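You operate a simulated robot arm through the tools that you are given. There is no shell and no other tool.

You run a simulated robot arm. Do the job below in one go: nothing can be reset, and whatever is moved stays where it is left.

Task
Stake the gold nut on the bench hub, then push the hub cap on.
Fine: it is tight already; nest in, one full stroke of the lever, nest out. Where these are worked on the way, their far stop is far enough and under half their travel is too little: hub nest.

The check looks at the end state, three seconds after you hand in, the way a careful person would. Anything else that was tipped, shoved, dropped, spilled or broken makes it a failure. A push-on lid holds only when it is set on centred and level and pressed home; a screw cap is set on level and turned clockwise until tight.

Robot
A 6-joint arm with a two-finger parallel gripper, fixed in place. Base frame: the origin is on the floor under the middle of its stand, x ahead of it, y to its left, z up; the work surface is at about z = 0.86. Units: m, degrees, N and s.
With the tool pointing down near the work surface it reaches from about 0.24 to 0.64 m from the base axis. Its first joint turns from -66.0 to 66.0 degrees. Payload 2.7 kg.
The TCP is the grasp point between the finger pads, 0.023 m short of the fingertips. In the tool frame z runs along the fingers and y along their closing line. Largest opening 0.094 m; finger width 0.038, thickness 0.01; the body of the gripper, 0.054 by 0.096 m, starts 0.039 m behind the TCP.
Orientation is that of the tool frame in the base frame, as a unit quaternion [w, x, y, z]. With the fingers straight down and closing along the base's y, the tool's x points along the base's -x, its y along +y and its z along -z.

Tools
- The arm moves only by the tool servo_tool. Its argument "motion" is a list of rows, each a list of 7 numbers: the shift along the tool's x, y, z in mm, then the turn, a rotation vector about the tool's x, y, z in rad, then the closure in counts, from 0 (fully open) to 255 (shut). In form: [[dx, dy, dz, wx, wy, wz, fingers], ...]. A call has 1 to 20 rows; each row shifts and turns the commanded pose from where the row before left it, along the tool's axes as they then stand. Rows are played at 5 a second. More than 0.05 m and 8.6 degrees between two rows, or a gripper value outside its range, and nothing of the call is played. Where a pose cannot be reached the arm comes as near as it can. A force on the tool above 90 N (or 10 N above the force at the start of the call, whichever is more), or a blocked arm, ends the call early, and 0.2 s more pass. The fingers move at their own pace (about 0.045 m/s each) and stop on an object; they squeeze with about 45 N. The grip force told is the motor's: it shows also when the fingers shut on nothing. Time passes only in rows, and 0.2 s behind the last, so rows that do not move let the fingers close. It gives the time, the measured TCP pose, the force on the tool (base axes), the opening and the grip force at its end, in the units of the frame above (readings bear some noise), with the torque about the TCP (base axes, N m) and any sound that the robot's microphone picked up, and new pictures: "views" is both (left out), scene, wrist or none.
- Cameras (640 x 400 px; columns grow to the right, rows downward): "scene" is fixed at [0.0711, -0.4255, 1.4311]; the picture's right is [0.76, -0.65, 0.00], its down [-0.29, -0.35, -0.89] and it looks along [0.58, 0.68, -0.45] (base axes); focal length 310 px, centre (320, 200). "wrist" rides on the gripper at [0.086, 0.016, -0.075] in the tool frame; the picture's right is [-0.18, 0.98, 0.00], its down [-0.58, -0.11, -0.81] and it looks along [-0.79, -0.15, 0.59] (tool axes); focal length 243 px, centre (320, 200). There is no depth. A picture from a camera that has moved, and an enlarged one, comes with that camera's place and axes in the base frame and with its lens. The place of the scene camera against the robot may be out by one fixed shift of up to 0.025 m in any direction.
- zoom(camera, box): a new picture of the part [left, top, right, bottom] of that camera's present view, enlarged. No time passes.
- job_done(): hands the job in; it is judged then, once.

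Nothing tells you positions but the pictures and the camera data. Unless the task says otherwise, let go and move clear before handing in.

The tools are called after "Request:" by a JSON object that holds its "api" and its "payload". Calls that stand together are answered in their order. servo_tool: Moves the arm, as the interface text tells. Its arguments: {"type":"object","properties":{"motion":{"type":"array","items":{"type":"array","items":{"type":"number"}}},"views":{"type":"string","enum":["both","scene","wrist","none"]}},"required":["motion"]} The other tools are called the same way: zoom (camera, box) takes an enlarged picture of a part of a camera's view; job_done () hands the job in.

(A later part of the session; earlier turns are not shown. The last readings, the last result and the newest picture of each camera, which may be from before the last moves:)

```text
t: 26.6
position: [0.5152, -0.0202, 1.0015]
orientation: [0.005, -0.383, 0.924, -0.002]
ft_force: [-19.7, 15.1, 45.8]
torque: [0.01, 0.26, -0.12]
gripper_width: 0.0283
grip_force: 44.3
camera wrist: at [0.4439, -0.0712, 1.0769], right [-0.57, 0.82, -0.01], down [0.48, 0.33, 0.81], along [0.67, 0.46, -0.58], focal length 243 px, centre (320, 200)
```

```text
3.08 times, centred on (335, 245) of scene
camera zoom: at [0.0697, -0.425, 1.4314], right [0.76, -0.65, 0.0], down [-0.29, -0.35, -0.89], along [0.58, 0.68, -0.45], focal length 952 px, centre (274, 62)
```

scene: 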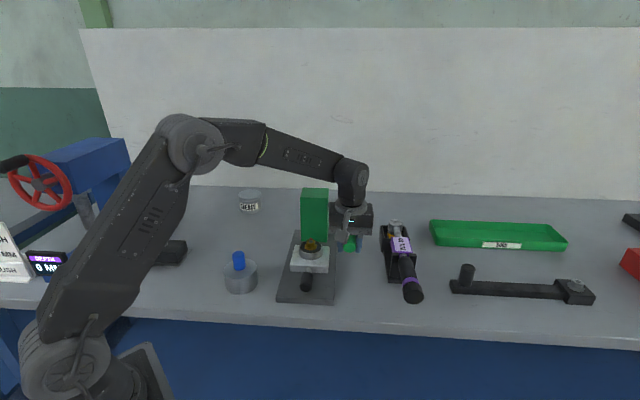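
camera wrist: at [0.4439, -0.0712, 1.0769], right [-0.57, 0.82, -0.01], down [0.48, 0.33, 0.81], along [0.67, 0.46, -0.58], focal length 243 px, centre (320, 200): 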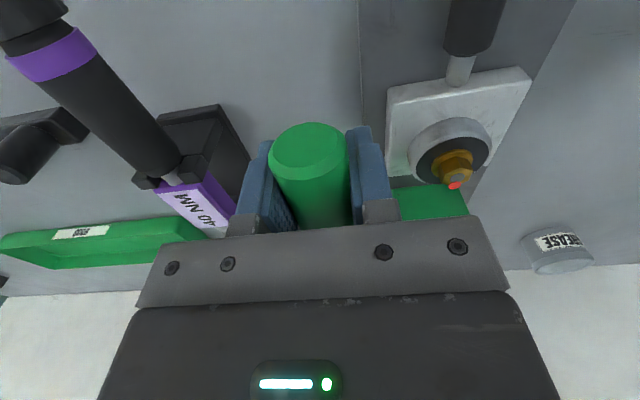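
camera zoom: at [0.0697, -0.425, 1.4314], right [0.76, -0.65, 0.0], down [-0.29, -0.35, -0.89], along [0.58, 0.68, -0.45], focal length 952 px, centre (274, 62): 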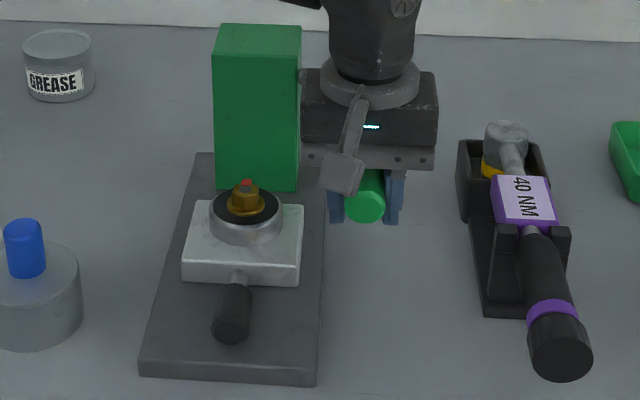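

A red stake dot has appeared on the thread, and the lever seems to be at its lower stop. I'll press slightly further to confirm.

Request:
{"api": "servo_tool", "payload": {"motion": [[0, 0, 2, 0, 0, 0, 255], [-0.3, 0, 2, 0, 0, 0, 255], [0, 0, 0, 0, 0, 0, 255]], "views": "wrist"}}

```text
t: 27.4
position: [0.5167, -0.0215, 0.9972]
orientation: [0.005, -0.383, 0.924, -0.001]
ft_force: [-16.8, 17.8, 37.3]
torque: [0.06, -0.13, -0.17]
gripper_width: 0.0285
grip_force: 44.7
camera wrist: at [0.4441, -0.071, 1.0714], right [-0.56, 0.83, 0.0], down [0.48, 0.33, 0.81], along [0.67, 0.46, -0.58], focal length 243 px, centre (320, 200)
```

wrist: 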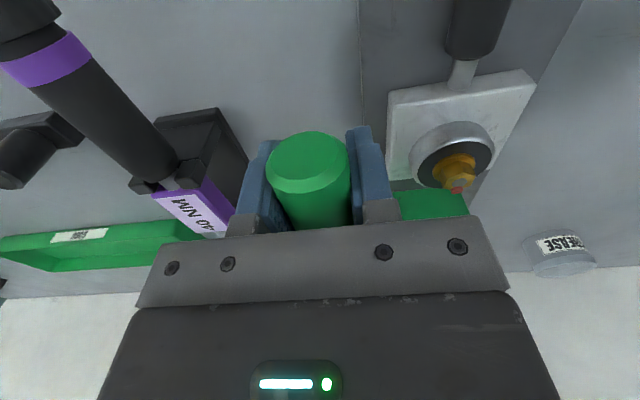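

The lever tip stayed at z≈1.012 while the pads slipped, so it looks bottomed. I'll press with the palm against it for a firm confirmation.

Request:
{"api": "servo_tool", "payload": {"motion": [[0, 0, 4, 0, 0, 0, 255], [0, 0, 4, 0, 0, 0, 255], [0, 0, 3, 0, 0, 0, 255], [0, 0, 2, 0, 0, 0, 255], [0, 0, 0, 0, 0, 0, 255]]}}

Request:
{"api": "zoom", "payload": {"camera": "wrist", "box": [220, 80, 540, 280]}}

```text
t: 28.6
position: [0.5175, -0.0216, 0.9848]
orientation: [0.004, -0.383, 0.924, -0.002]
ft_force: [-20.7, 21.5, 47.0]
torque: [-0.55, 0.01, -0.24]
gripper_width: 0.0282
grip_force: 44.8
camera wrist: at [0.4439, -0.0713, 1.0597], right [-0.57, 0.82, -0.01], down [0.48, 0.33, 0.81], along [0.67, 0.46, -0.58], focal length 243 px, centre (320, 200)
```

scene: 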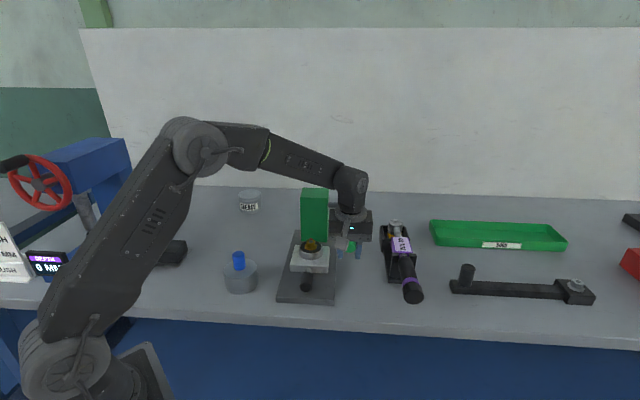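
wrist: 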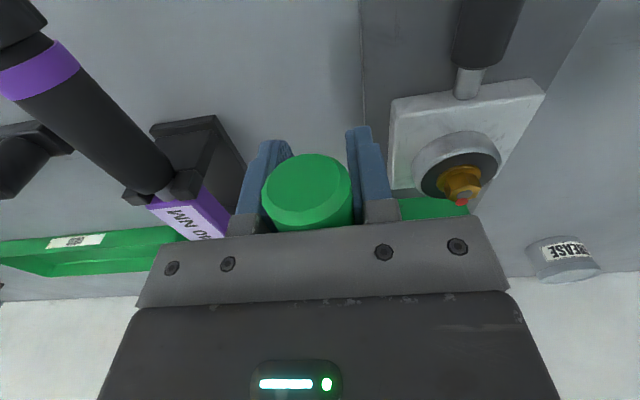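

```text
2.00 times, centred on (380, 180) of wrist
camera zoom: at [0.4439, -0.0713, 1.0597], right [-0.57, 0.82, -0.01], down [0.48, 0.33, 0.81], along [0.67, 0.46, -0.58], focal length 485 px, centre (200, 240)
```

zoom: 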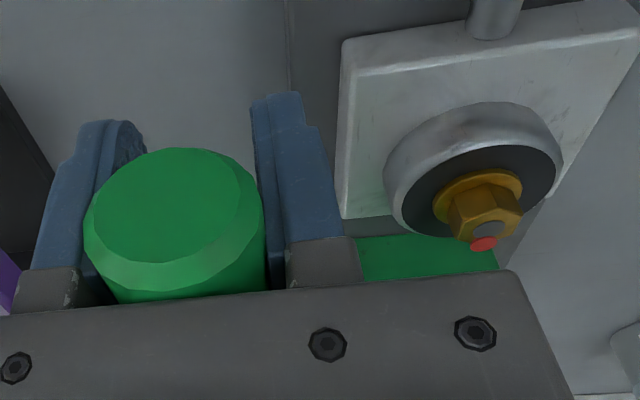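

The lever tip hasn't moved under 50 N, so it is fully bottomed and the nut is staked. I'll open, rise slowly, and see whether the lever returns on its own.

Request:
{"api": "servo_tool", "payload": {"motion": [[0, 0, -6, 0, 0, 0, 255], [0, 0, 0, 0, 0, 0, 90], [0, 0, 0, 0, 0, 0, 90], [0, 0, -7, 0, 0, 0, 90], [0, 0, -7, 0, 0, 0, 90], [0, 0, -7, 0, 0, 0, 90], [0, 0, -7, 0, 0, 0, 90], [0, 0, -7, 0, 0, 0, 90], [0, 0, 0, 0, 0, 0, 90]]}}

Request:
{"api": "zoom", "payload": {"camera": "wrist", "box": [220, 80, 540, 280]}}

Request:
{"api": "zoom", "payload": {"camera": "scene", "box": [270, 150, 400, 310]}}

```text
t: 30.6
position: [0.5174, -0.0203, 1.0216]
orientation: [0.001, -0.382, 0.924, -0.001]
ft_force: [1.0, 2.7, 3.6]
torque: [-0.14, 0.1, -0.03]
gripper_width: 0.0604
grip_force: 0.0
camera wrist: at [0.4443, -0.0719, 1.0962], right [-0.56, 0.83, 0.0], down [0.49, 0.33, 0.81], along [0.67, 0.46, -0.59], focal length 243 px, centre (320, 200)
```

scene: 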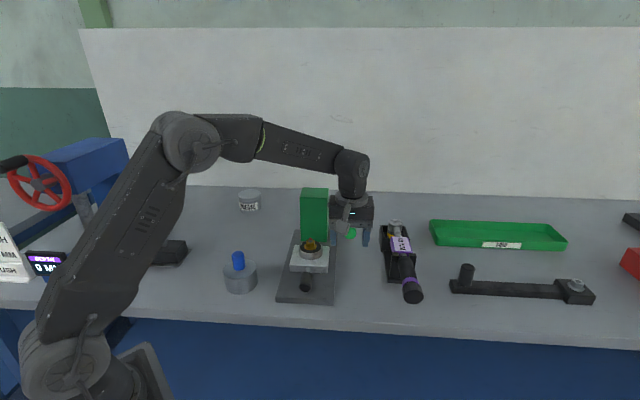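
wrist: 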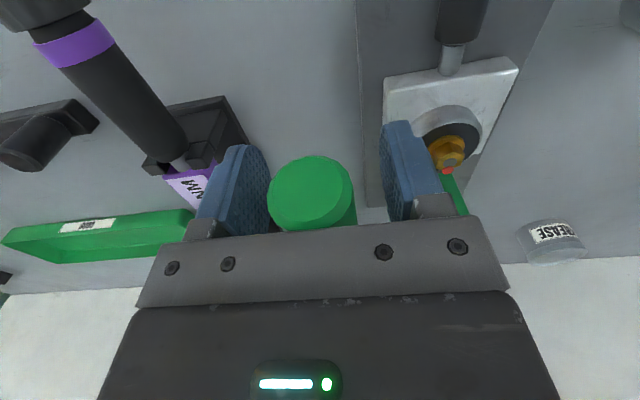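

```text
2.00 times, centred on (380, 180) of wrist
camera zoom: at [0.4443, -0.0719, 1.0962], right [-0.56, 0.83, 0.0], down [0.49, 0.33, 0.81], along [0.67, 0.46, -0.59], focal length 485 px, centre (200, 240)
```

zoom: 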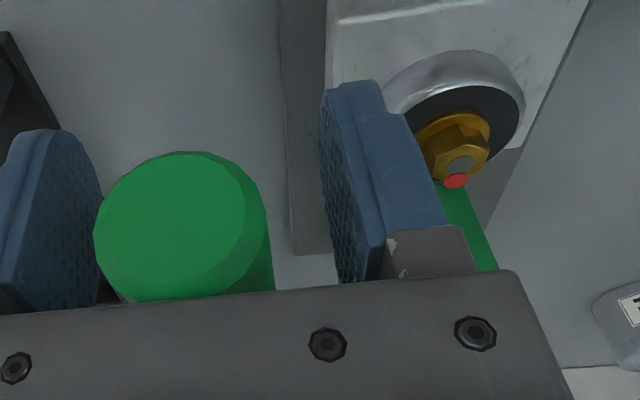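

```text
2.50 times, centred on (335, 230) of scene
camera zoom: at [0.071, -0.4254, 1.4311], right [0.76, -0.65, 0.0], down [-0.29, -0.35, -0.89], along [0.58, 0.68, -0.45], focal length 774 px, centre (282, 125)
```

zoom: 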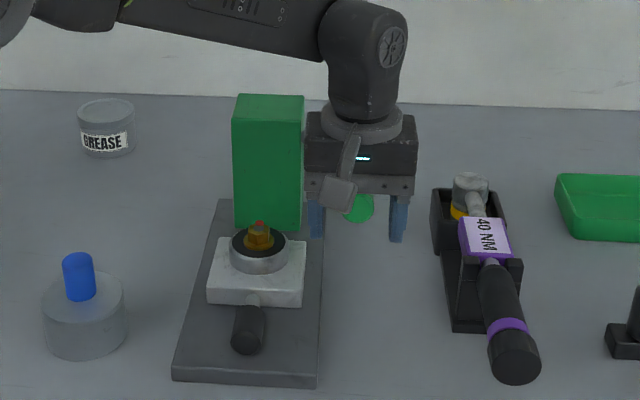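

The lever is spring-loaded and follows the palm up. I'll rise slowly so it returns gently, then back away from it.

Request:
{"api": "servo_tool", "payload": {"motion": [[0, 0, -8, 0, 0, 0, 90], [0, 0, -8, 0, 0, 0, 90], [0, 0, -8, 0, 0, 0, 90], [0, 0, -8, 0, 0, 0, 90], [0, 0, -8, 0, 0, 0, 90], [0, 0, -8, 0, 0, 0, 90], [0, 0, -8, 0, 0, 0, 90], [0, 0, -8, 0, 0, 0, 90], [0, 0, -8, 0, 0, 0, 90], [0, 0, -8, 0, 0, 0, 90], [0, 0, -8, 0, 0, 0, 90], [0, 0, -8, 0, 0, 0, 90], [0, 0, -10, 0, 0, 0, 90], [0, 0, -15, 0, 0, 0, 60], [0, 0, -20, 0, 0, 0, 60], [0, 0, -20, 0, 0, 0, 60], [0, 0, 0, 0, 0, 0, 60]]}}

Request:
{"api": "zoom", "payload": {"camera": "wrist", "box": [220, 0, 540, 200]}}

Request:
{"api": "zoom", "payload": {"camera": "scene", "box": [270, 150, 400, 310]}}

```text
t: 34.2
position: [0.5171, -0.0225, 1.1821]
orientation: [0.0, -0.382, 0.924, 0.0]
ft_force: [-0.3, 0.3, 0.0]
torque: [-0.01, -0.01, 0.01]
gripper_width: 0.0718
grip_force: 0.1
camera wrist: at [0.4445, -0.0722, 1.2574], right [-0.56, 0.83, 0.0], down [0.49, 0.33, 0.81], along [0.67, 0.46, -0.59], focal length 243 px, centre (320, 200)
```

scene: 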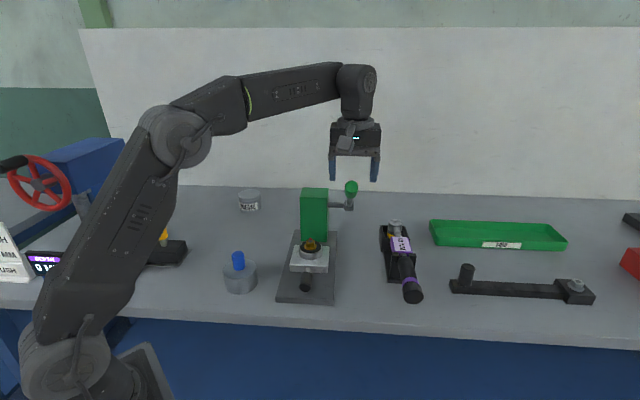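
wrist: 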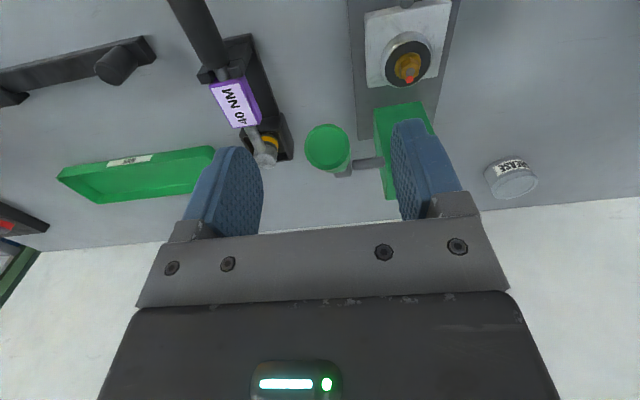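

```text
2.00 times, centred on (380, 100) of wrist
camera zoom: at [0.4445, -0.0722, 1.2574], right [-0.56, 0.83, 0.0], down [0.49, 0.33, 0.81], along [0.67, 0.46, -0.59], focal length 485 px, centre (200, 400)
```

zoom: 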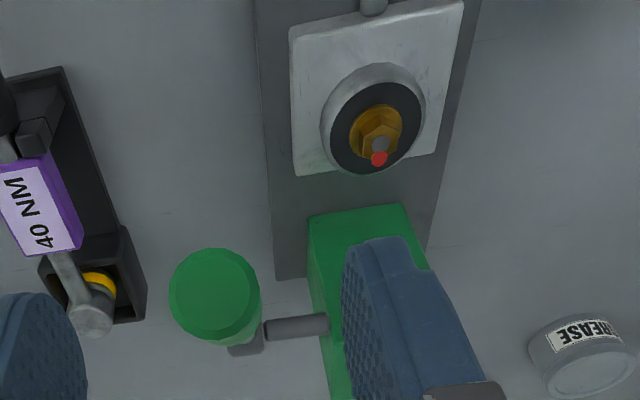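

```text
2.50 times, centred on (335, 230) of scene
camera zoom: at [0.0711, -0.4255, 1.4311], right [0.76, -0.65, 0.0], down [-0.29, -0.35, -0.89], along [0.58, 0.68, -0.45], focal length 774 px, centre (282, 125)
```

zoom: 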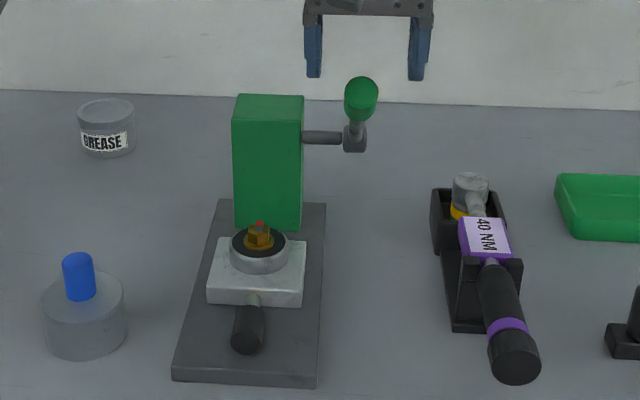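

The nut now carries its red stake mark and the lever is back up. Next I'll go back above the nest handle to pull the nest out.

Request:
{"api": "servo_tool", "payload": {"motion": [[35, 0, 0, 0, 0, 0, 0], [35, 0, 0, 0, 0, 0, 0], [0, 25.2, 0, 0, 0, 0, 0], [0, 25.2, 0, 0, 0, 0, 0], [0, 25.2, 0, 0, 0, 0, 0], [0, 25.2, 0, 0, 0, 0, 0], [-17, 0, 30, 0, 0, 0, 0], [-17, 0, 30, 0, 0, 0, 0], [-18, 0, 30, 0, 0, 0, 0], [0, 0, 30, 0, 0, 0, 0], [0, 0, 30, 0, 0, 0, 0], [0, 0, 30, 0, 0, 0, 0], [0, 0, 0, 0, 0, 0, 0]]}}

Request:
{"api": "zoom", "payload": {"camera": "wrist", "box": [220, 0, 420, 200]}}

```text
t: 37.0
position: [0.4339, 0.0385, 1.0002]
orientation: [0.002, -0.383, 0.924, -0.001]
ft_force: [-0.4, 0.7, -0.9]
torque: [-0.01, 0.04, -0.01]
gripper_width: 0.0942
grip_force: 0.1
camera wrist: at [0.3607, -0.0126, 1.0763], right [-0.56, 0.83, 0.0], down [0.49, 0.33, 0.81], along [0.67, 0.46, -0.59], focal length 243 px, centre (320, 200)
```

scene: 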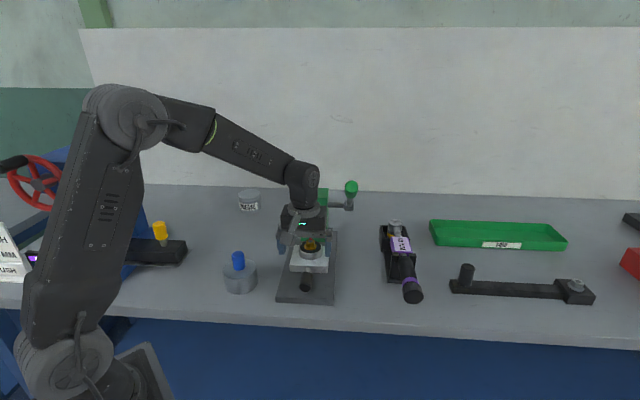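
wrist: 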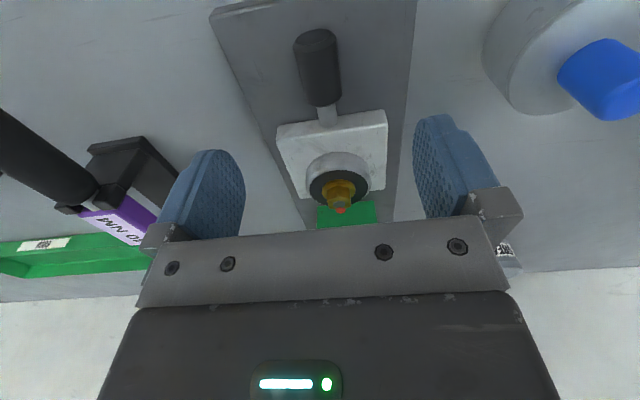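

```text
2.00 times, centred on (320, 100) of wrist
camera zoom: at [0.3607, -0.0126, 1.0763], right [-0.56, 0.83, 0.0], down [0.49, 0.33, 0.81], along [0.67, 0.46, -0.59], focal length 485 px, centre (320, 400)
```

zoom: 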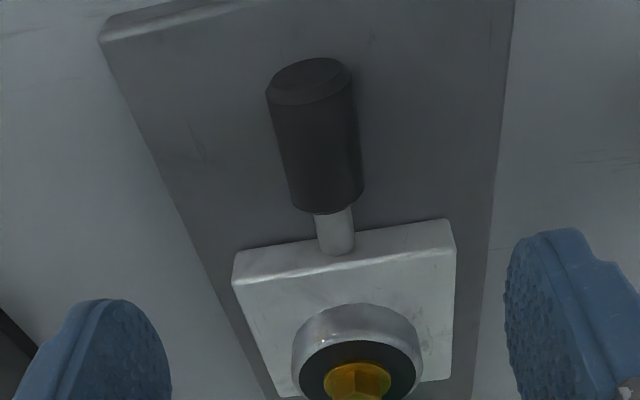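

The handle is positioned between the fingers just as before. I'll descend, grip, and pull the nest back out along the axis.

Request:
{"api": "servo_tool", "payload": {"motion": [[0, -1, 20, 0, 0, 0, 0], [0, 0, 20, 0, 0, 0, 0], [0, 0, 20, 0, 0, 0, 0], [0, 0, 20, 0, 0, 0, 0], [0, 0, 13, 0, 0, 0, 0], [0, 0, 0, 0, 0, 0, 0], [0, 0, 0, 0, 0, 0, 100], [0, 0, 0, 0, 0, 0, 200], [0, 0, 0, 0, 0, 0, 255], [0, 0, 0, 0, 0, 0, 255], [0, 0, 0, 0, 0, 0, 255]]}}

```text
t: 39.4
position: [0.433, 0.0355, 0.9085]
orientation: [0.0, -0.382, 0.924, 0.001]
ft_force: [-7.4, 8.4, 3.5]
torque: [0.22, 0.24, 0.01]
gripper_width: 0.0285
grip_force: 45.3
camera wrist: at [0.3608, -0.0135, 0.9834], right [-0.56, 0.83, 0.0], down [0.49, 0.33, 0.81], along [0.67, 0.46, -0.59], focal length 243 px, centre (320, 200)
```

scene: 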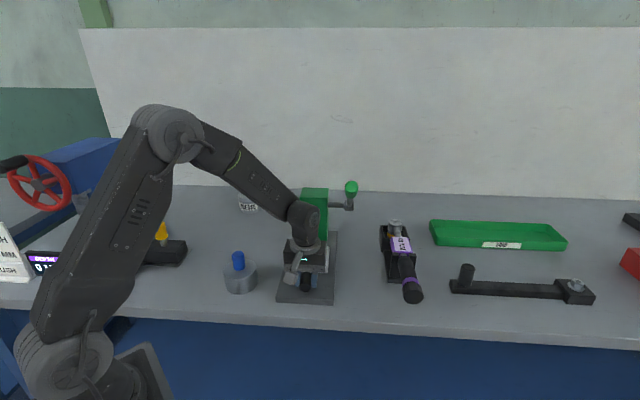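
wrist: 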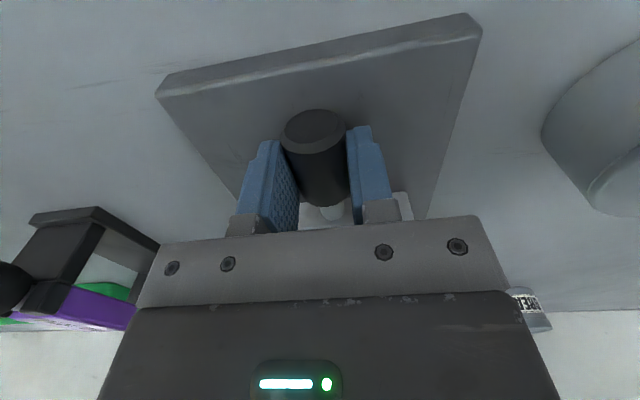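

Request:
{"api": "servo_tool", "payload": {"motion": [[3, 1, 0, 0, 0, 0, 255], [7, 0, 0, 0, 0, 0, 255], [8, 0, 0, 0, 0, 0, 255], [8, 0, 0, 0, 0, 0, 255], [8, 0, 0, 0, 0, 0, 255], [8, 0, 0, 0, 0, 0, 255], [8, 0, 0, 0, 0, 0, 255], [8, 0, 0, 0, 0, 0, 255], [8, 0, 0, 0, 0, 0, 255], [8, 0, 0, 0, 0, 0, 255], [5, 0, 0, 0, 0, 0, 255], [3, 0, 0, 0, 0, 0, 255], [0, 0, 0, 0, 0, 0, 255]]}}

```text
t: 42.2
position: [0.376, -0.0197, 0.9078]
orientation: [0.002, -0.383, 0.924, 0.0]
ft_force: [17.1, 9.8, -34.2]
torque: [0.07, -0.05, -0.04]
gripper_width: 0.0286
grip_force: 44.6
camera wrist: at [0.3037, -0.0702, 0.9834], right [-0.56, 0.83, 0.0], down [0.48, 0.33, 0.81], along [0.67, 0.46, -0.59], focal length 243 px, centre (320, 200)
```

scene: 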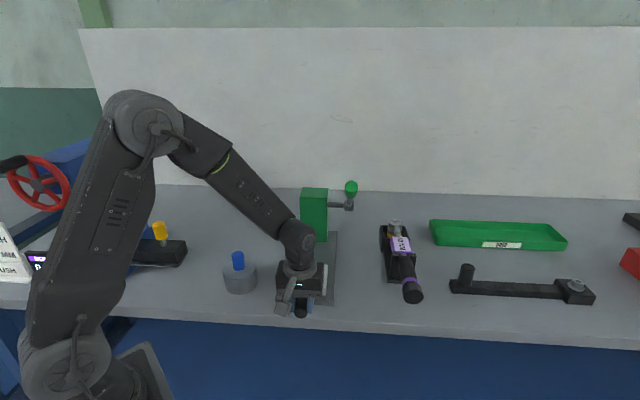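
wrist: 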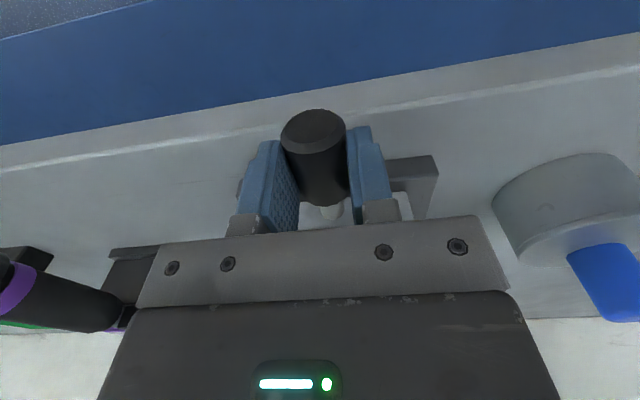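

The nest is back at its out position with the nut staked. I'll release the handle, rise, and move over to look at the cap.

Request:
{"api": "servo_tool", "payload": {"motion": [[-2, 0, 0, 0, 0, 0, 255], [0, 0, 0, 0, 0, 0, 60], [0, 0, 0, 0, 0, 0, 0], [0, 0, 0, 0, 0, 0, 0], [0, 0, -30, 0, 0, 0, 0], [0, 0, -40, 0, 0, 0, 0], [0, 0, -40, 0, 0, 0, 0], [0, 0, -40, 0, 0, 0, 0], [0, 0, -42, 0, 0, 0, 0], [-8, 34, 0, 0, 0, 0, 0], [-8, 34, 0, 0, 0, 0, 0], [-9, 34, 0, 0, 0, 0, 0], [-9, 34, 0, 0, 0, 0, 0], [-9, 33, 0, 0, 0, 0, 0], [0, 0, 0, 0, 0, 0, 0]]}}

Request:
{"api": "zoom", "payload": {"camera": "wrist", "box": [220, 0, 420, 200]}}

Request:
{"api": "zoom", "payload": {"camera": "scene", "box": [200, 180, 360, 330]}}

```text
t: 45.4
position: [0.286, 0.1314, 1.0999]
orientation: [0.002, -0.382, 0.924, 0.0]
ft_force: [0.1, 0.0, 0.7]
torque: [-0.01, -0.02, -0.05]
gripper_width: 0.0939
grip_force: 0.1
camera wrist: at [0.2141, 0.0807, 1.1759], right [-0.56, 0.83, 0.0], down [0.49, 0.33, 0.81], along [0.67, 0.46, -0.59], focal length 243 px, centre (320, 200)
```

scene: 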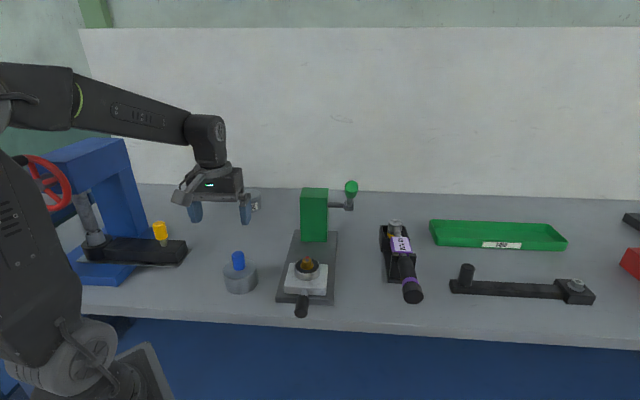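
wrist: 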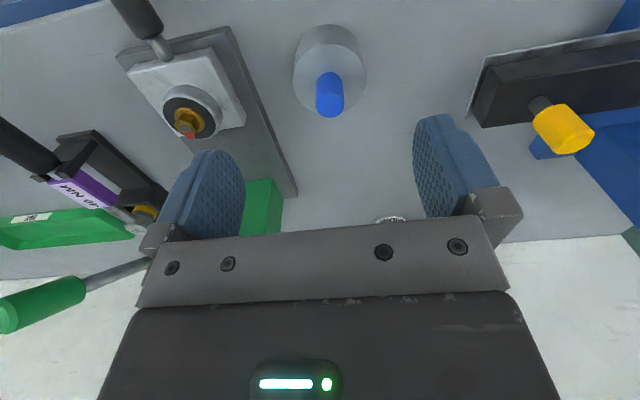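

```text
2.00 times, centred on (320, 100) of wrist
camera zoom: at [0.2141, 0.0807, 1.1759], right [-0.56, 0.83, 0.0], down [0.49, 0.33, 0.81], along [0.67, 0.46, -0.59], focal length 485 px, centre (320, 400)
```

zoom: 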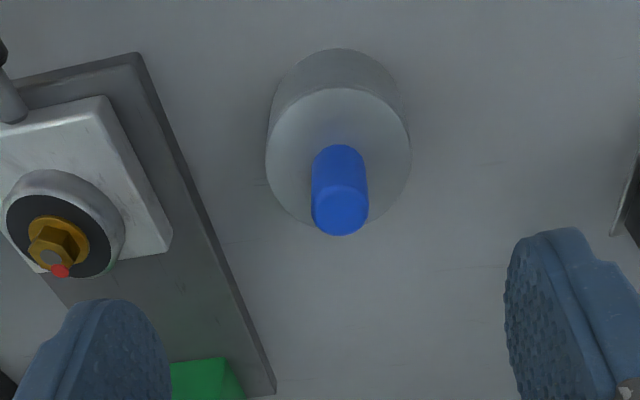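

```text
2.67 times, centred on (280, 255) of scene
camera zoom: at [0.0711, -0.4255, 1.4311], right [0.76, -0.65, 0.0], down [-0.29, -0.35, -0.89], along [0.58, 0.68, -0.45], focal length 825 px, centre (427, 53)
```

zoom: 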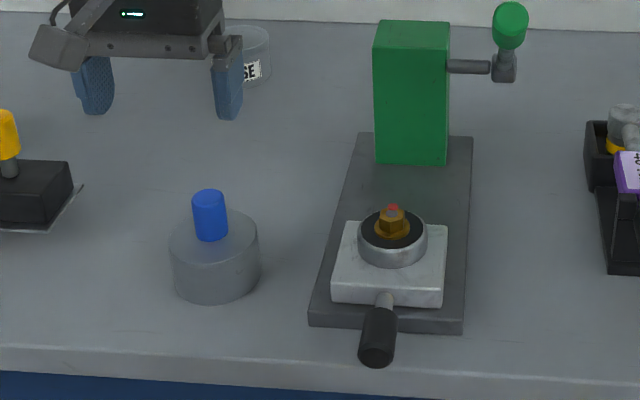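

The nest is out and the nut shows its red dot. The cap measures ≈83 mm across, centred near (0.325, 0.169), knob top z≈0.954. I'll put the tool axis over the knob and take a calibrated view for centring.

Request:
{"api": "servo_tool", "payload": {"motion": [[-18, 0, 0, 0, 0, 0, 0], [-18, -0.6, 0, 0, 0, 0, 0], [-18.4, -0.7, 0, 0, 0, 0, 0], [0, 0, 0, 0, 0, 0, 0]], "views": "wrist"}}

Request:
{"api": "zoom", "payload": {"camera": "wrist", "box": [260, 0, 380, 90]}}

```text
t: 46.4
position: [0.3245, 0.1682, 1.0996]
orientation: [0.001, -0.384, 0.924, -0.001]
ft_force: [-0.5, -0.2, -0.7]
torque: [-0.03, 0.0, -0.01]
gripper_width: 0.0941
grip_force: 0.1
camera wrist: at [0.2539, 0.1179, 1.1757], right [-0.56, 0.83, 0.0], down [0.49, 0.33, 0.81], along [0.67, 0.46, -0.59], focal length 243 px, centre (320, 200)
```

wrist: 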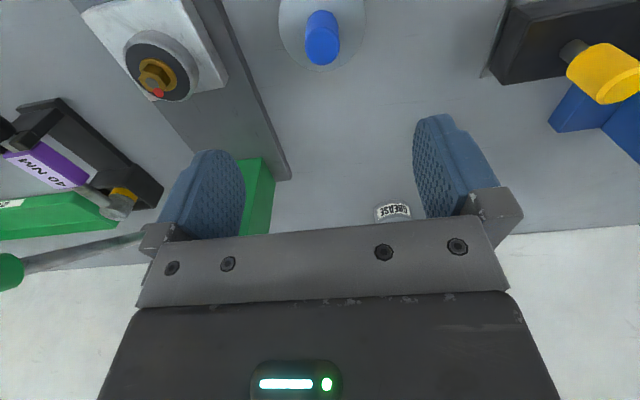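

```text
4.44 times, centred on (320, 45) of wrist
camera zoom: at [0.2539, 0.1179, 1.1757], right [-0.56, 0.83, 0.0], down [0.49, 0.33, 0.81], along [0.67, 0.46, -0.59], focal length 1078 px, centre (320, 889)
```

zoom: 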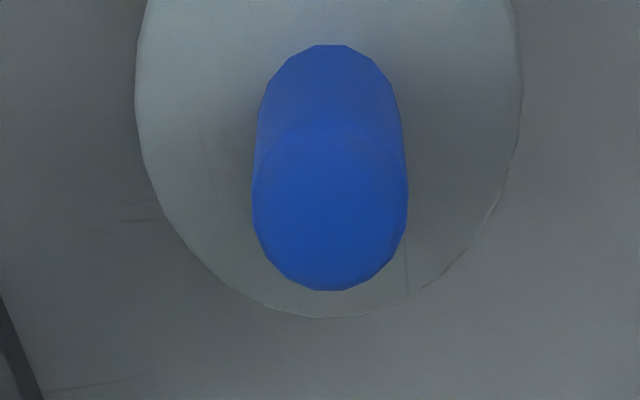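

Request:
{"api": "servo_tool", "payload": {"motion": [[0.9, 2.1, 0, 0, 0, 0, 0], [0, 0, 0, 0, 0, 0, 0]], "views": "none"}}

Request:
{"api": "zoom", "payload": {"camera": "wrist", "box": [260, 0, 380, 90]}}

```text
t: 47.0
position: [0.3241, 0.1699, 1.1003]
orientation: [0.001, -0.383, 0.924, 0.0]
ft_force: [0.3, 0.4, 0.1]
torque: [0.03, 0.01, 0.0]
gripper_width: 0.0938
grip_force: 0.1
```

```text
4.44 times, centred on (320, 45) of wrist
camera zoom: at [0.2516, 0.1185, 1.1758], right [-0.56, 0.83, 0.0], down [0.49, 0.33, 0.81], along [0.67, 0.46, -0.59], focal length 1078 px, centre (320, 889)
```

zoom: 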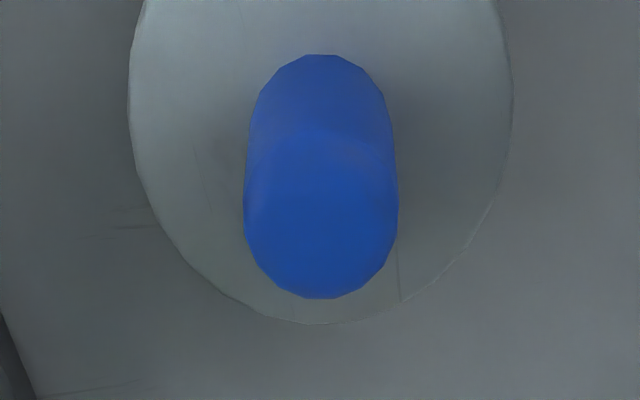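

The knob is now centred on the tool axis. Next I'll move over the hub and take the same kind of view, so the cap can be placed by the measured difference.

Request:
{"api": "servo_tool", "payload": {"motion": [[-1, -34, 3, 0, 0, 0, 0], [-1, -34, 3, 0, 0, 0, 0], [-1, -34, 3, 0, 0, 0, 0], [-1, -34, 3, 0, 0, 0, 0], [-1.4, -33.4, 0, 0, 0, 0, 0], [0, 0, 0, 0, 0, 0, 0], [0, 0, 0, 0, 0, 0, 0]]}}

Request:
{"api": "zoom", "payload": {"camera": "wrist", "box": [260, 0, 380, 90]}}

```text
t: 48.6
position: [0.4482, 0.0527, 1.087]
orientation: [0.001, -0.382, 0.924, -0.001]
ft_force: [-0.6, -0.1, -0.5]
torque: [0.01, -0.03, 0.0]
gripper_width: 0.094
grip_force: 0.1
camera wrist: at [0.3759, 0.0019, 1.1639], right [-0.56, 0.83, 0.0], down [0.49, 0.33, 0.81], along [0.67, 0.46, -0.59], focal length 243 px, centre (320, 200)
```

scene: 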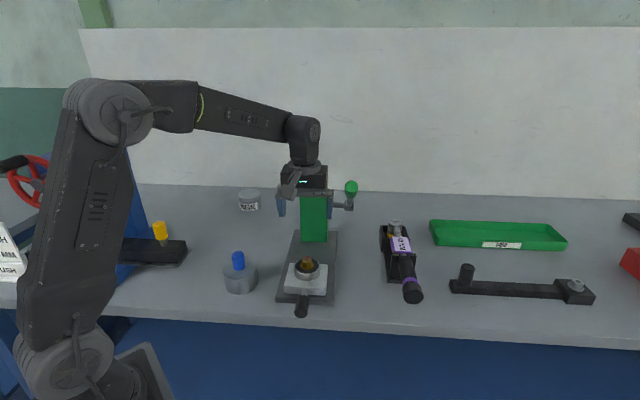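
wrist: 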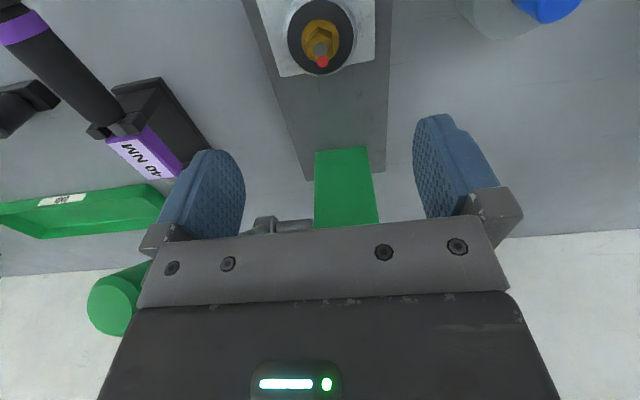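

```text
4.44 times, centred on (320, 45) of wrist
camera zoom: at [0.3759, 0.0019, 1.1639], right [-0.56, 0.83, 0.0], down [0.49, 0.33, 0.81], along [0.67, 0.46, -0.59], focal length 1078 px, centre (320, 889)
```

zoom: 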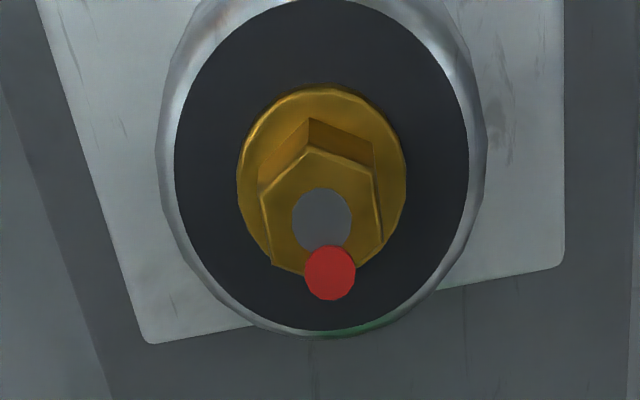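

Request:
{"api": "servo_tool", "payload": {"motion": [[0, 0, 20, 0, 0, 0, 0], [0, 0, 20, 0, 0, 0, 0], [0, 0, 10, 0, 0, 0, 0], [0, 0, 0, 0, 0, 0, 0], [0, 0, 0, 0, 0, 0, 0]], "views": "none"}}

Request:
{"api": "zoom", "payload": {"camera": "wrist", "box": [250, 20, 390, 120]}}

```text
t: 49.8
position: [0.4496, 0.0531, 1.0381]
orientation: [0.0, -0.383, 0.924, 0.0]
ft_force: [0.1, 0.3, 0.3]
torque: [-0.05, 0.03, -0.04]
gripper_width: 0.094
grip_force: 0.0
```

```text
4.00 times, centred on (320, 70) of wrist
camera zoom: at [0.376, 0.0025, 1.114], right [-0.56, 0.83, 0.0], down [0.49, 0.33, 0.81], along [0.67, 0.46, -0.59], focal length 970 px, centre (320, 720)
```

zoom: 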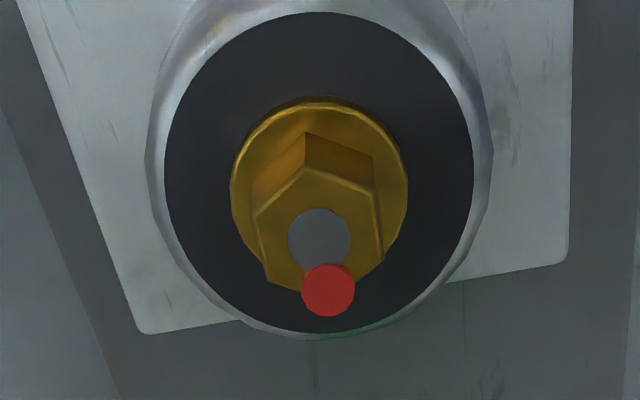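

Request:
{"api": "servo_tool", "payload": {"motion": [[20, 0, 0, 0, 0, 0, 0], [20, 0, 0, 0, 0, 0, 0], [20, 0, 0, 0, 0, 0, 0], [0, 0, 0, 0, 0, 0, 0], [0, 0, 0, 0, 0, 0, 0]], "views": "none"}}

Request:
{"api": "zoom", "payload": {"camera": "wrist", "box": [250, 80, 390, 180]}}

```text
t: 51.0
position: [0.4065, 0.0099, 1.0391]
orientation: [0.002, -0.383, 0.924, 0.0]
ft_force: [0.4, -0.5, -0.2]
torque: [0.01, 0.03, -0.04]
gripper_width: 0.0941
grip_force: 0.1
```

```text
4.00 times, centred on (320, 130) of wrist
camera zoom: at [0.3336, -0.0402, 1.1137], right [-0.56, 0.83, 0.0], down [0.49, 0.33, 0.81], along [0.67, 0.46, -0.59], focal length 970 px, centre (320, 480)
```

zoom: 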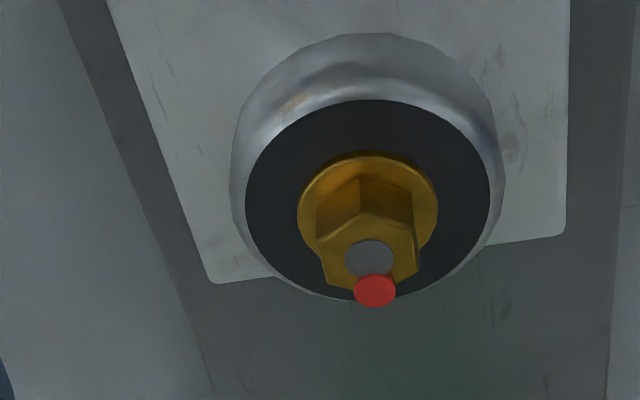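

The hub sits within about a millimetre of the tool axis in that pose. To get the cap exactly on the tool axis I'll grip its knob twice: once turned 90° to centre one way, then again in the working orientation.

Request:
{"api": "servo_tool", "payload": {"motion": [[0, 0, -31, 0, 0, 0, 0], [0, 0, -31, 0, 0, 0, 0], [-14, 42.4, 0, 0, 0, 0, 0], [-14, 42.4, 0, 0, 0, 0, 0], [-14, 42.3, 0, 0, 0, 0, 0], [-14.1, 42.3, 0, 0, 0, 0, 0], [0, 0, 0, 0, 0, 0.1428, 0], [0, 0, 0, 0, 0, 0.1428, 0], [0, 0, 0, 0, 0, 0.1428, 0], [0, 0, 0, 0, 0, 0.1428, 0], [0, 0, 0, 0, 0, 0.1428, 0], [0, 0, 0, 0, 0, 0.1428, 0], [0, 0, 0, 0, 0, 0.1428, 0], [0, 0, 0, 0, 0, 0.1428, 0], [0, 0, 0, 0, 0, 0.1428, 0], [0, 0, 0, 0, 0, 0.1428, 0], [0, 0, 0, 0, 0, 0.1428, 0], [0, 0, 0, 0, 0, 0, 0]]}}

Request:
{"api": "zoom", "payload": {"camera": "wrist", "box": [260, 0, 380, 90]}}

```text
t: 54.8
position: [0.3247, 0.1688, 1.0999]
orientation: [0.0, 0.384, 0.924, 0.0]
ft_force: [0.1, -0.7, -0.3]
torque: [0.0, 0.0, -0.02]
gripper_width: 0.0939
grip_force: 0.1
camera wrist: at [0.2764, 0.242, 1.1759], right [0.83, 0.56, 0.0], down [0.33, -0.49, 0.81], along [0.46, -0.67, -0.59], focal length 243 px, centre (320, 200)
```

scene: 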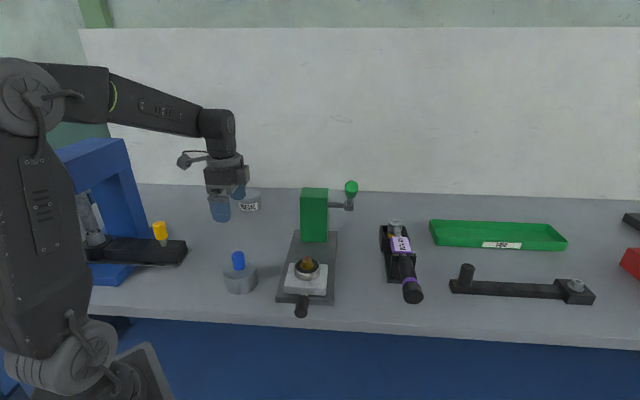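
wrist: 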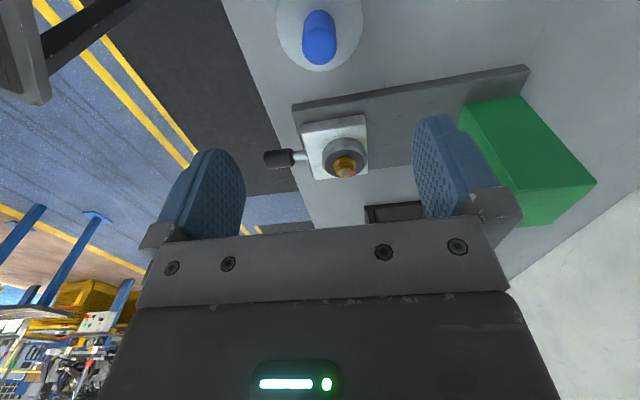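

```text
4.44 times, centred on (320, 45) of wrist
camera zoom: at [0.2764, 0.242, 1.1759], right [0.83, 0.56, 0.0], down [0.33, -0.49, 0.81], along [0.46, -0.67, -0.59], focal length 1078 px, centre (320, 889)
```

zoom: 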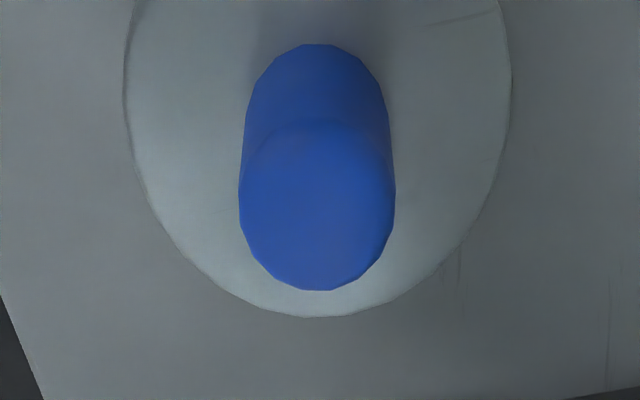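

The knob is within half a millimetre of the tool axis. I'll descend with open fingers and do the first centring grip.

Request:
{"api": "servo_tool", "payload": {"motion": [[0, -0.5, 25, 0, 0, 0, 0], [0, 0, 25, 0, 0, 0, 0], [0, 0, 25, 0, 0, 0, 0], [0, 0, 25, 0, 0, 0, 0], [0, 0, 20, 0, 0, 0, 0], [0, 0, 20, 0, 0, 0, 0], [0, 0, 12, 0, 0, 0, 0], [0, 0, 10, 0, 0, 0, 0], [0, 0, 0, 0, 0, 0, 0], [0, 0, 0, 0, 0, 0, 120], [0, 0, 0, 0, 0, 0, 200], [0, 0, 0, 0, 0, 0, 255], [0, 0, 0, 0, 0, 0, 255], [0, 0, 0, 0, 0, 0, 255]]}}

Request:
{"api": "zoom", "payload": {"camera": "scene", "box": [180, 200, 300, 310]}}

```text
t: 57.8
position: [0.3249, 0.1694, 0.9385]
orientation: [0.001, 0.382, 0.924, 0.0]
ft_force: [0.3, 0.2, -0.8]
torque: [-0.02, 0.01, 0.02]
gripper_width: 0.0289
grip_force: 45.1
camera wrist: at [0.276, 0.2417, 1.0137], right [0.83, 0.56, 0.0], down [0.33, -0.49, 0.81], along [0.46, -0.67, -0.59], focal length 243 px, centre (320, 200)
```

scene: 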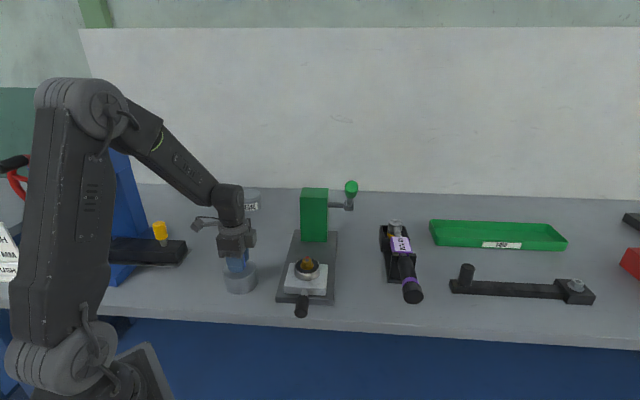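
wrist: 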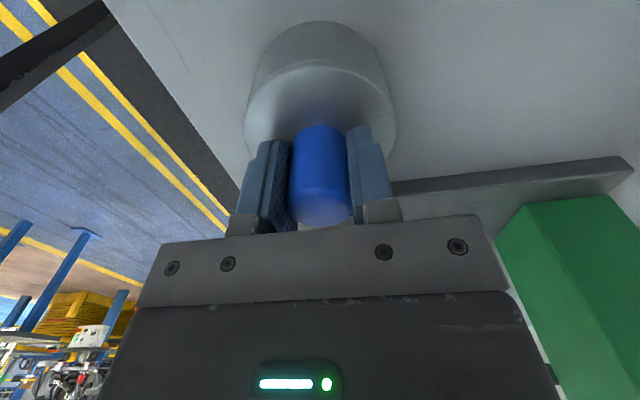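

```text
3.64 times, centred on (240, 255) of scene
camera zoom: at [0.0711, -0.4255, 1.4311], right [0.76, -0.65, 0.0], down [-0.29, -0.35, -0.89], along [0.58, 0.68, -0.45], focal length 1125 px, centre (611, 0)
```

zoom: 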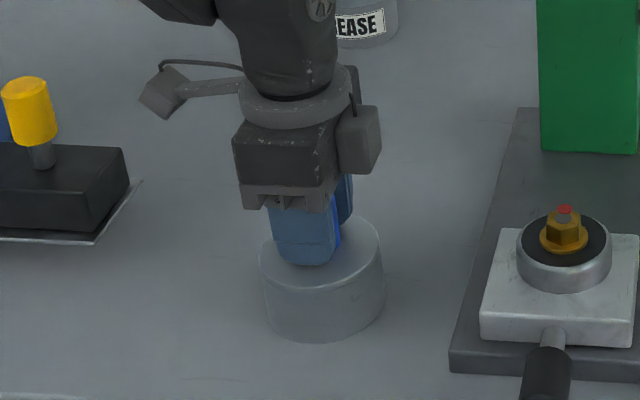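

The first centring grip was clean. I'll open, turn back 90° in place, and close again for the final hold.

Request:
{"api": "servo_tool", "payload": {"motion": [[0, 0, 0, 0, 0, 0, 120], [0, 0, 0, 0, 0, 0, 40], [0, 0, 0, 0, 0, 0, 0], [0, 0, 0, 0, 0, 0, 0], [0, 0, 0, 0, 0, -0.1428, 0], [0, 0, 0, 0, 0, -0.1428, 0], [0, 0, 0, 0, 0, -0.1428, 0], [0, 0, 0, 0, 0, -0.1428, 0], [0, 0, 0, 0, 0, -0.1428, 0], [0, 0, 0, 0, 0, -0.1428, 0], [0, 0, 0, 0, 0, -0.1428, 0], [0, 0, 0, 0, 0, -0.1428, 0], [0, 0, 0, 0, 0, -0.1428, 0], [0, 0, 0, 0, 0, -0.1428, 0], [0, 0, 0, 0, 0, -0.1428, 0], [0, 0, 0, 0, 0, 0, 0]]}}

Request:
{"api": "zoom", "payload": {"camera": "scene", "box": [180, 200, 300, 310]}}

```text
t: 61.2
position: [0.3251, 0.1695, 0.9377]
orientation: [0.001, -0.385, 0.923, -0.001]
ft_force: [0.0, 0.2, 0.4]
torque: [0.02, -0.02, 0.02]
gripper_width: 0.094
grip_force: 0.1
camera wrist: at [0.2532, 0.1191, 1.0139], right [-0.57, 0.82, 0.0], down [0.49, 0.34, 0.81], along [0.67, 0.46, -0.59], focal length 243 px, centre (320, 200)
```

scene: 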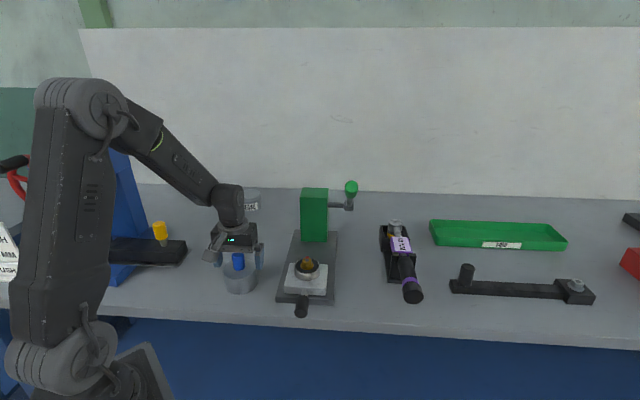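
wrist: 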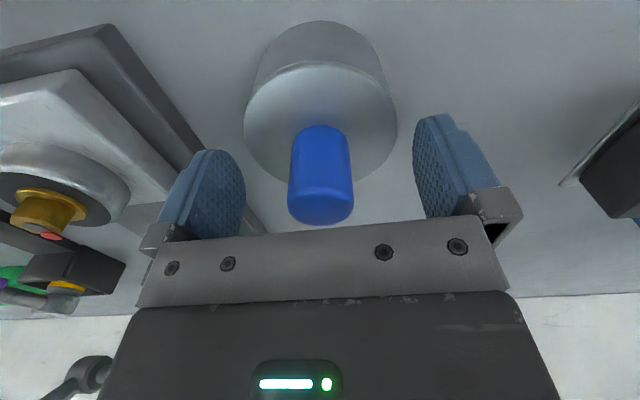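

```text
3.64 times, centred on (240, 255) of scene
camera zoom: at [0.0711, -0.4255, 1.4311], right [0.76, -0.65, 0.0], down [-0.29, -0.35, -0.89], along [0.58, 0.68, -0.45], focal length 1125 px, centre (611, 0)
```

zoom: 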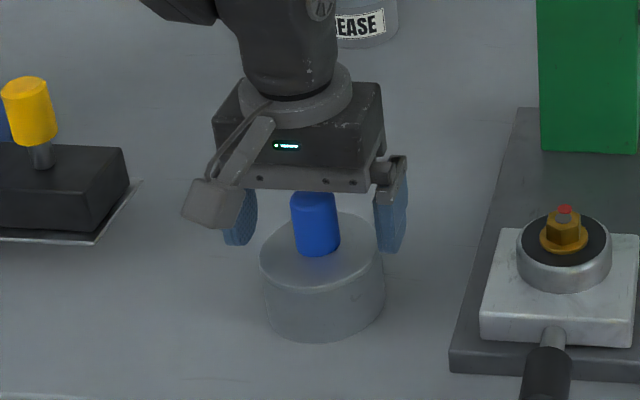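

Request:
{"api": "servo_tool", "payload": {"motion": [[0, 0, 0, 0, 0, 0, 120], [0, 0, 0, 0, 0, 0, 200], [0, 0, 0, 0, 0, 0, 255], [0, 0, 0, 0, 0, 0, 255], [0, 0, 0, 0, 0, 0, 255], [0, 0, 0, 0, 0, 0, 120], [0, 0, 0, 0, 0, 0, 0], [0, 0, 0, 0, 0, 0, 0], [0, 0, 0, 0, 0, 0, 0], [0, 0, -12, 0, 0, 0, 0], [0, 0, -25, 0, 0, 0, 0], [0, 0, -25, 0, 0, 0, 0], [0, 0, -25, 0, 0, 0, 0], [0, 0, -25, 0, 0, 0, 0], [0, 0, -25, 0, 0, 0, 0], [0, 0, -25, 0, 0, 0, 0], [0, 0, 0, 0, 0, 0, 0], [0, 0, 0, 0, 0, 0, 0]], "views": "wrist"}}

Request:
{"api": "zoom", "payload": {"camera": "wrist", "box": [260, 0, 380, 90]}}

```text
t: 65.0
position: [0.3247, 0.1696, 1.0996]
orientation: [0.001, -0.383, 0.924, 0.0]
ft_force: [-0.3, -0.4, 0.4]
torque: [-0.01, -0.01, 0.02]
gripper_width: 0.0939
grip_force: 0.1
camera wrist: at [0.2532, 0.1191, 1.1759], right [-0.56, 0.83, 0.0], down [0.49, 0.33, 0.81], along [0.67, 0.46, -0.59], focal length 243 px, centre (320, 200)
```

wrist: 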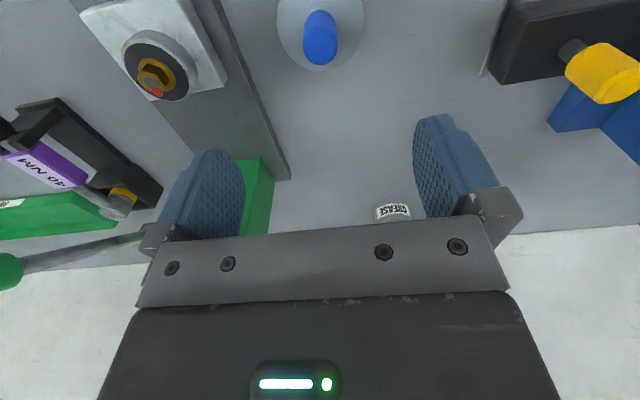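

```text
4.44 times, centred on (320, 45) of wrist
camera zoom: at [0.2532, 0.1191, 1.1759], right [-0.56, 0.83, 0.0], down [0.49, 0.33, 0.81], along [0.67, 0.46, -0.59], focal length 1078 px, centre (320, 889)
```

zoom: 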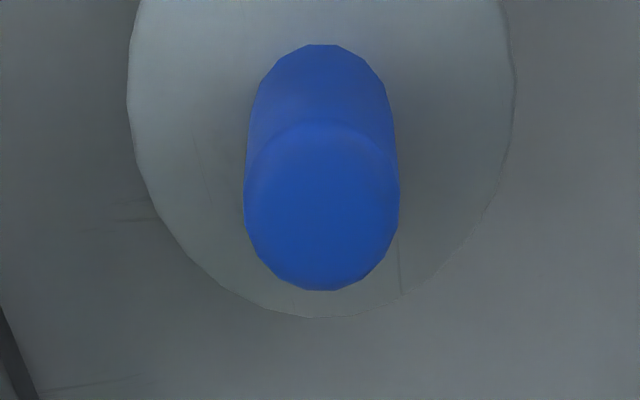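

Calibration reference obtained: the knob is exactly on the tool axis here. I'll check the hub once more with the tool turned 90°, so its along-axis position is read from the robust image direction too.

Request:
{"api": "servo_tool", "payload": {"motion": [[-1, -34, 3, 0, 0, 0, 0], [-1, -34, 3, 0, 0, 0, 0], [-1, -34, 3, 0, 0, 0, 0], [-1, -34, 3, 0, 0, 0, 0], [-0.4, -33.4, 0, 0, 0, 0, 0], [0, 0, 0, 0, 0, 0.1428, 0], [0, 0, 0, 0, 0, 0.1428, 0], [0, 0, 0, 0, 0, 0.1428, 0], [0, 0, 0, 0, 0, 0.1428, 0], [0, 0, 0, 0, 0, 0.1428, 0], [0, 0, 0, 0, 0, 0.1428, 0], [0, 0, 0, 0, 0, 0.1428, 0], [0, 0, 0, 0, 0, 0.1428, 0], [0, 0, 0, 0, 0, 0.1428, 0], [0, 0, 0, 0, 0, 0.1428, 0], [0, 0, 0, 0, 0, 0.1428, 0], [0, 0, 0, 0, 0, 0, 0], [0, 0, 0, 0, 0, 0, 0]]}}

Request:
{"api": "zoom", "payload": {"camera": "wrist", "box": [260, 0, 380, 90]}}

```text
t: 68.8
position: [0.4473, 0.0526, 1.0881]
orientation: [0.001, 0.384, 0.923, 0.0]
ft_force: [0.1, -0.9, -0.2]
torque: [0.0, -0.01, 0.06]
gripper_width: 0.0941
grip_force: 0.0
camera wrist: at [0.3986, 0.125, 1.164], right [0.83, 0.56, 0.0], down [0.33, -0.49, 0.81], along [0.46, -0.67, -0.59], focal length 243 px, centre (320, 200)
```

scene: 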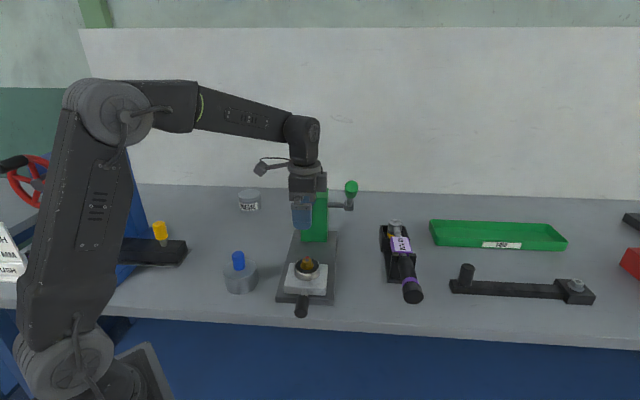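
wrist: 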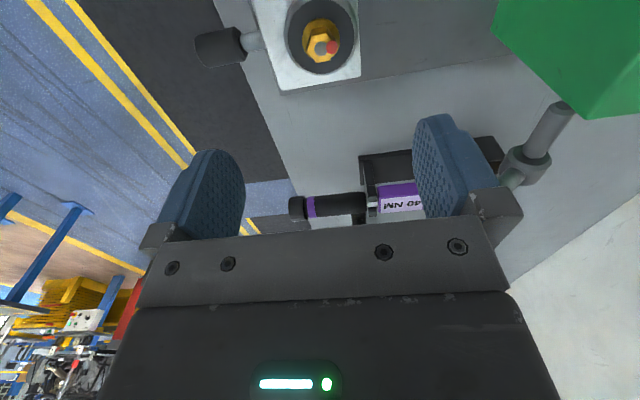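

```text
4.44 times, centred on (320, 45) of wrist
camera zoom: at [0.3986, 0.125, 1.164], right [0.83, 0.56, 0.0], down [0.33, -0.49, 0.81], along [0.46, -0.67, -0.59], focal length 1078 px, centre (320, 889)
```

zoom: 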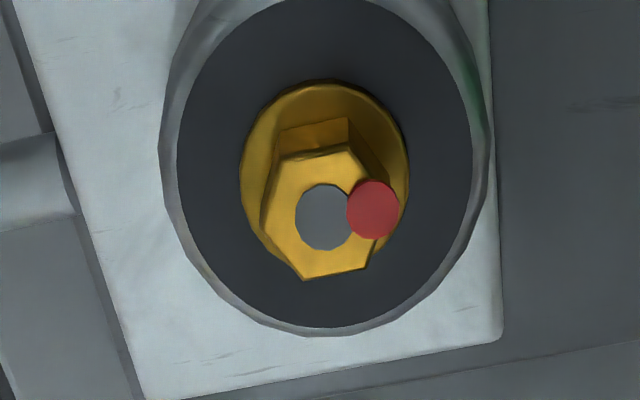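

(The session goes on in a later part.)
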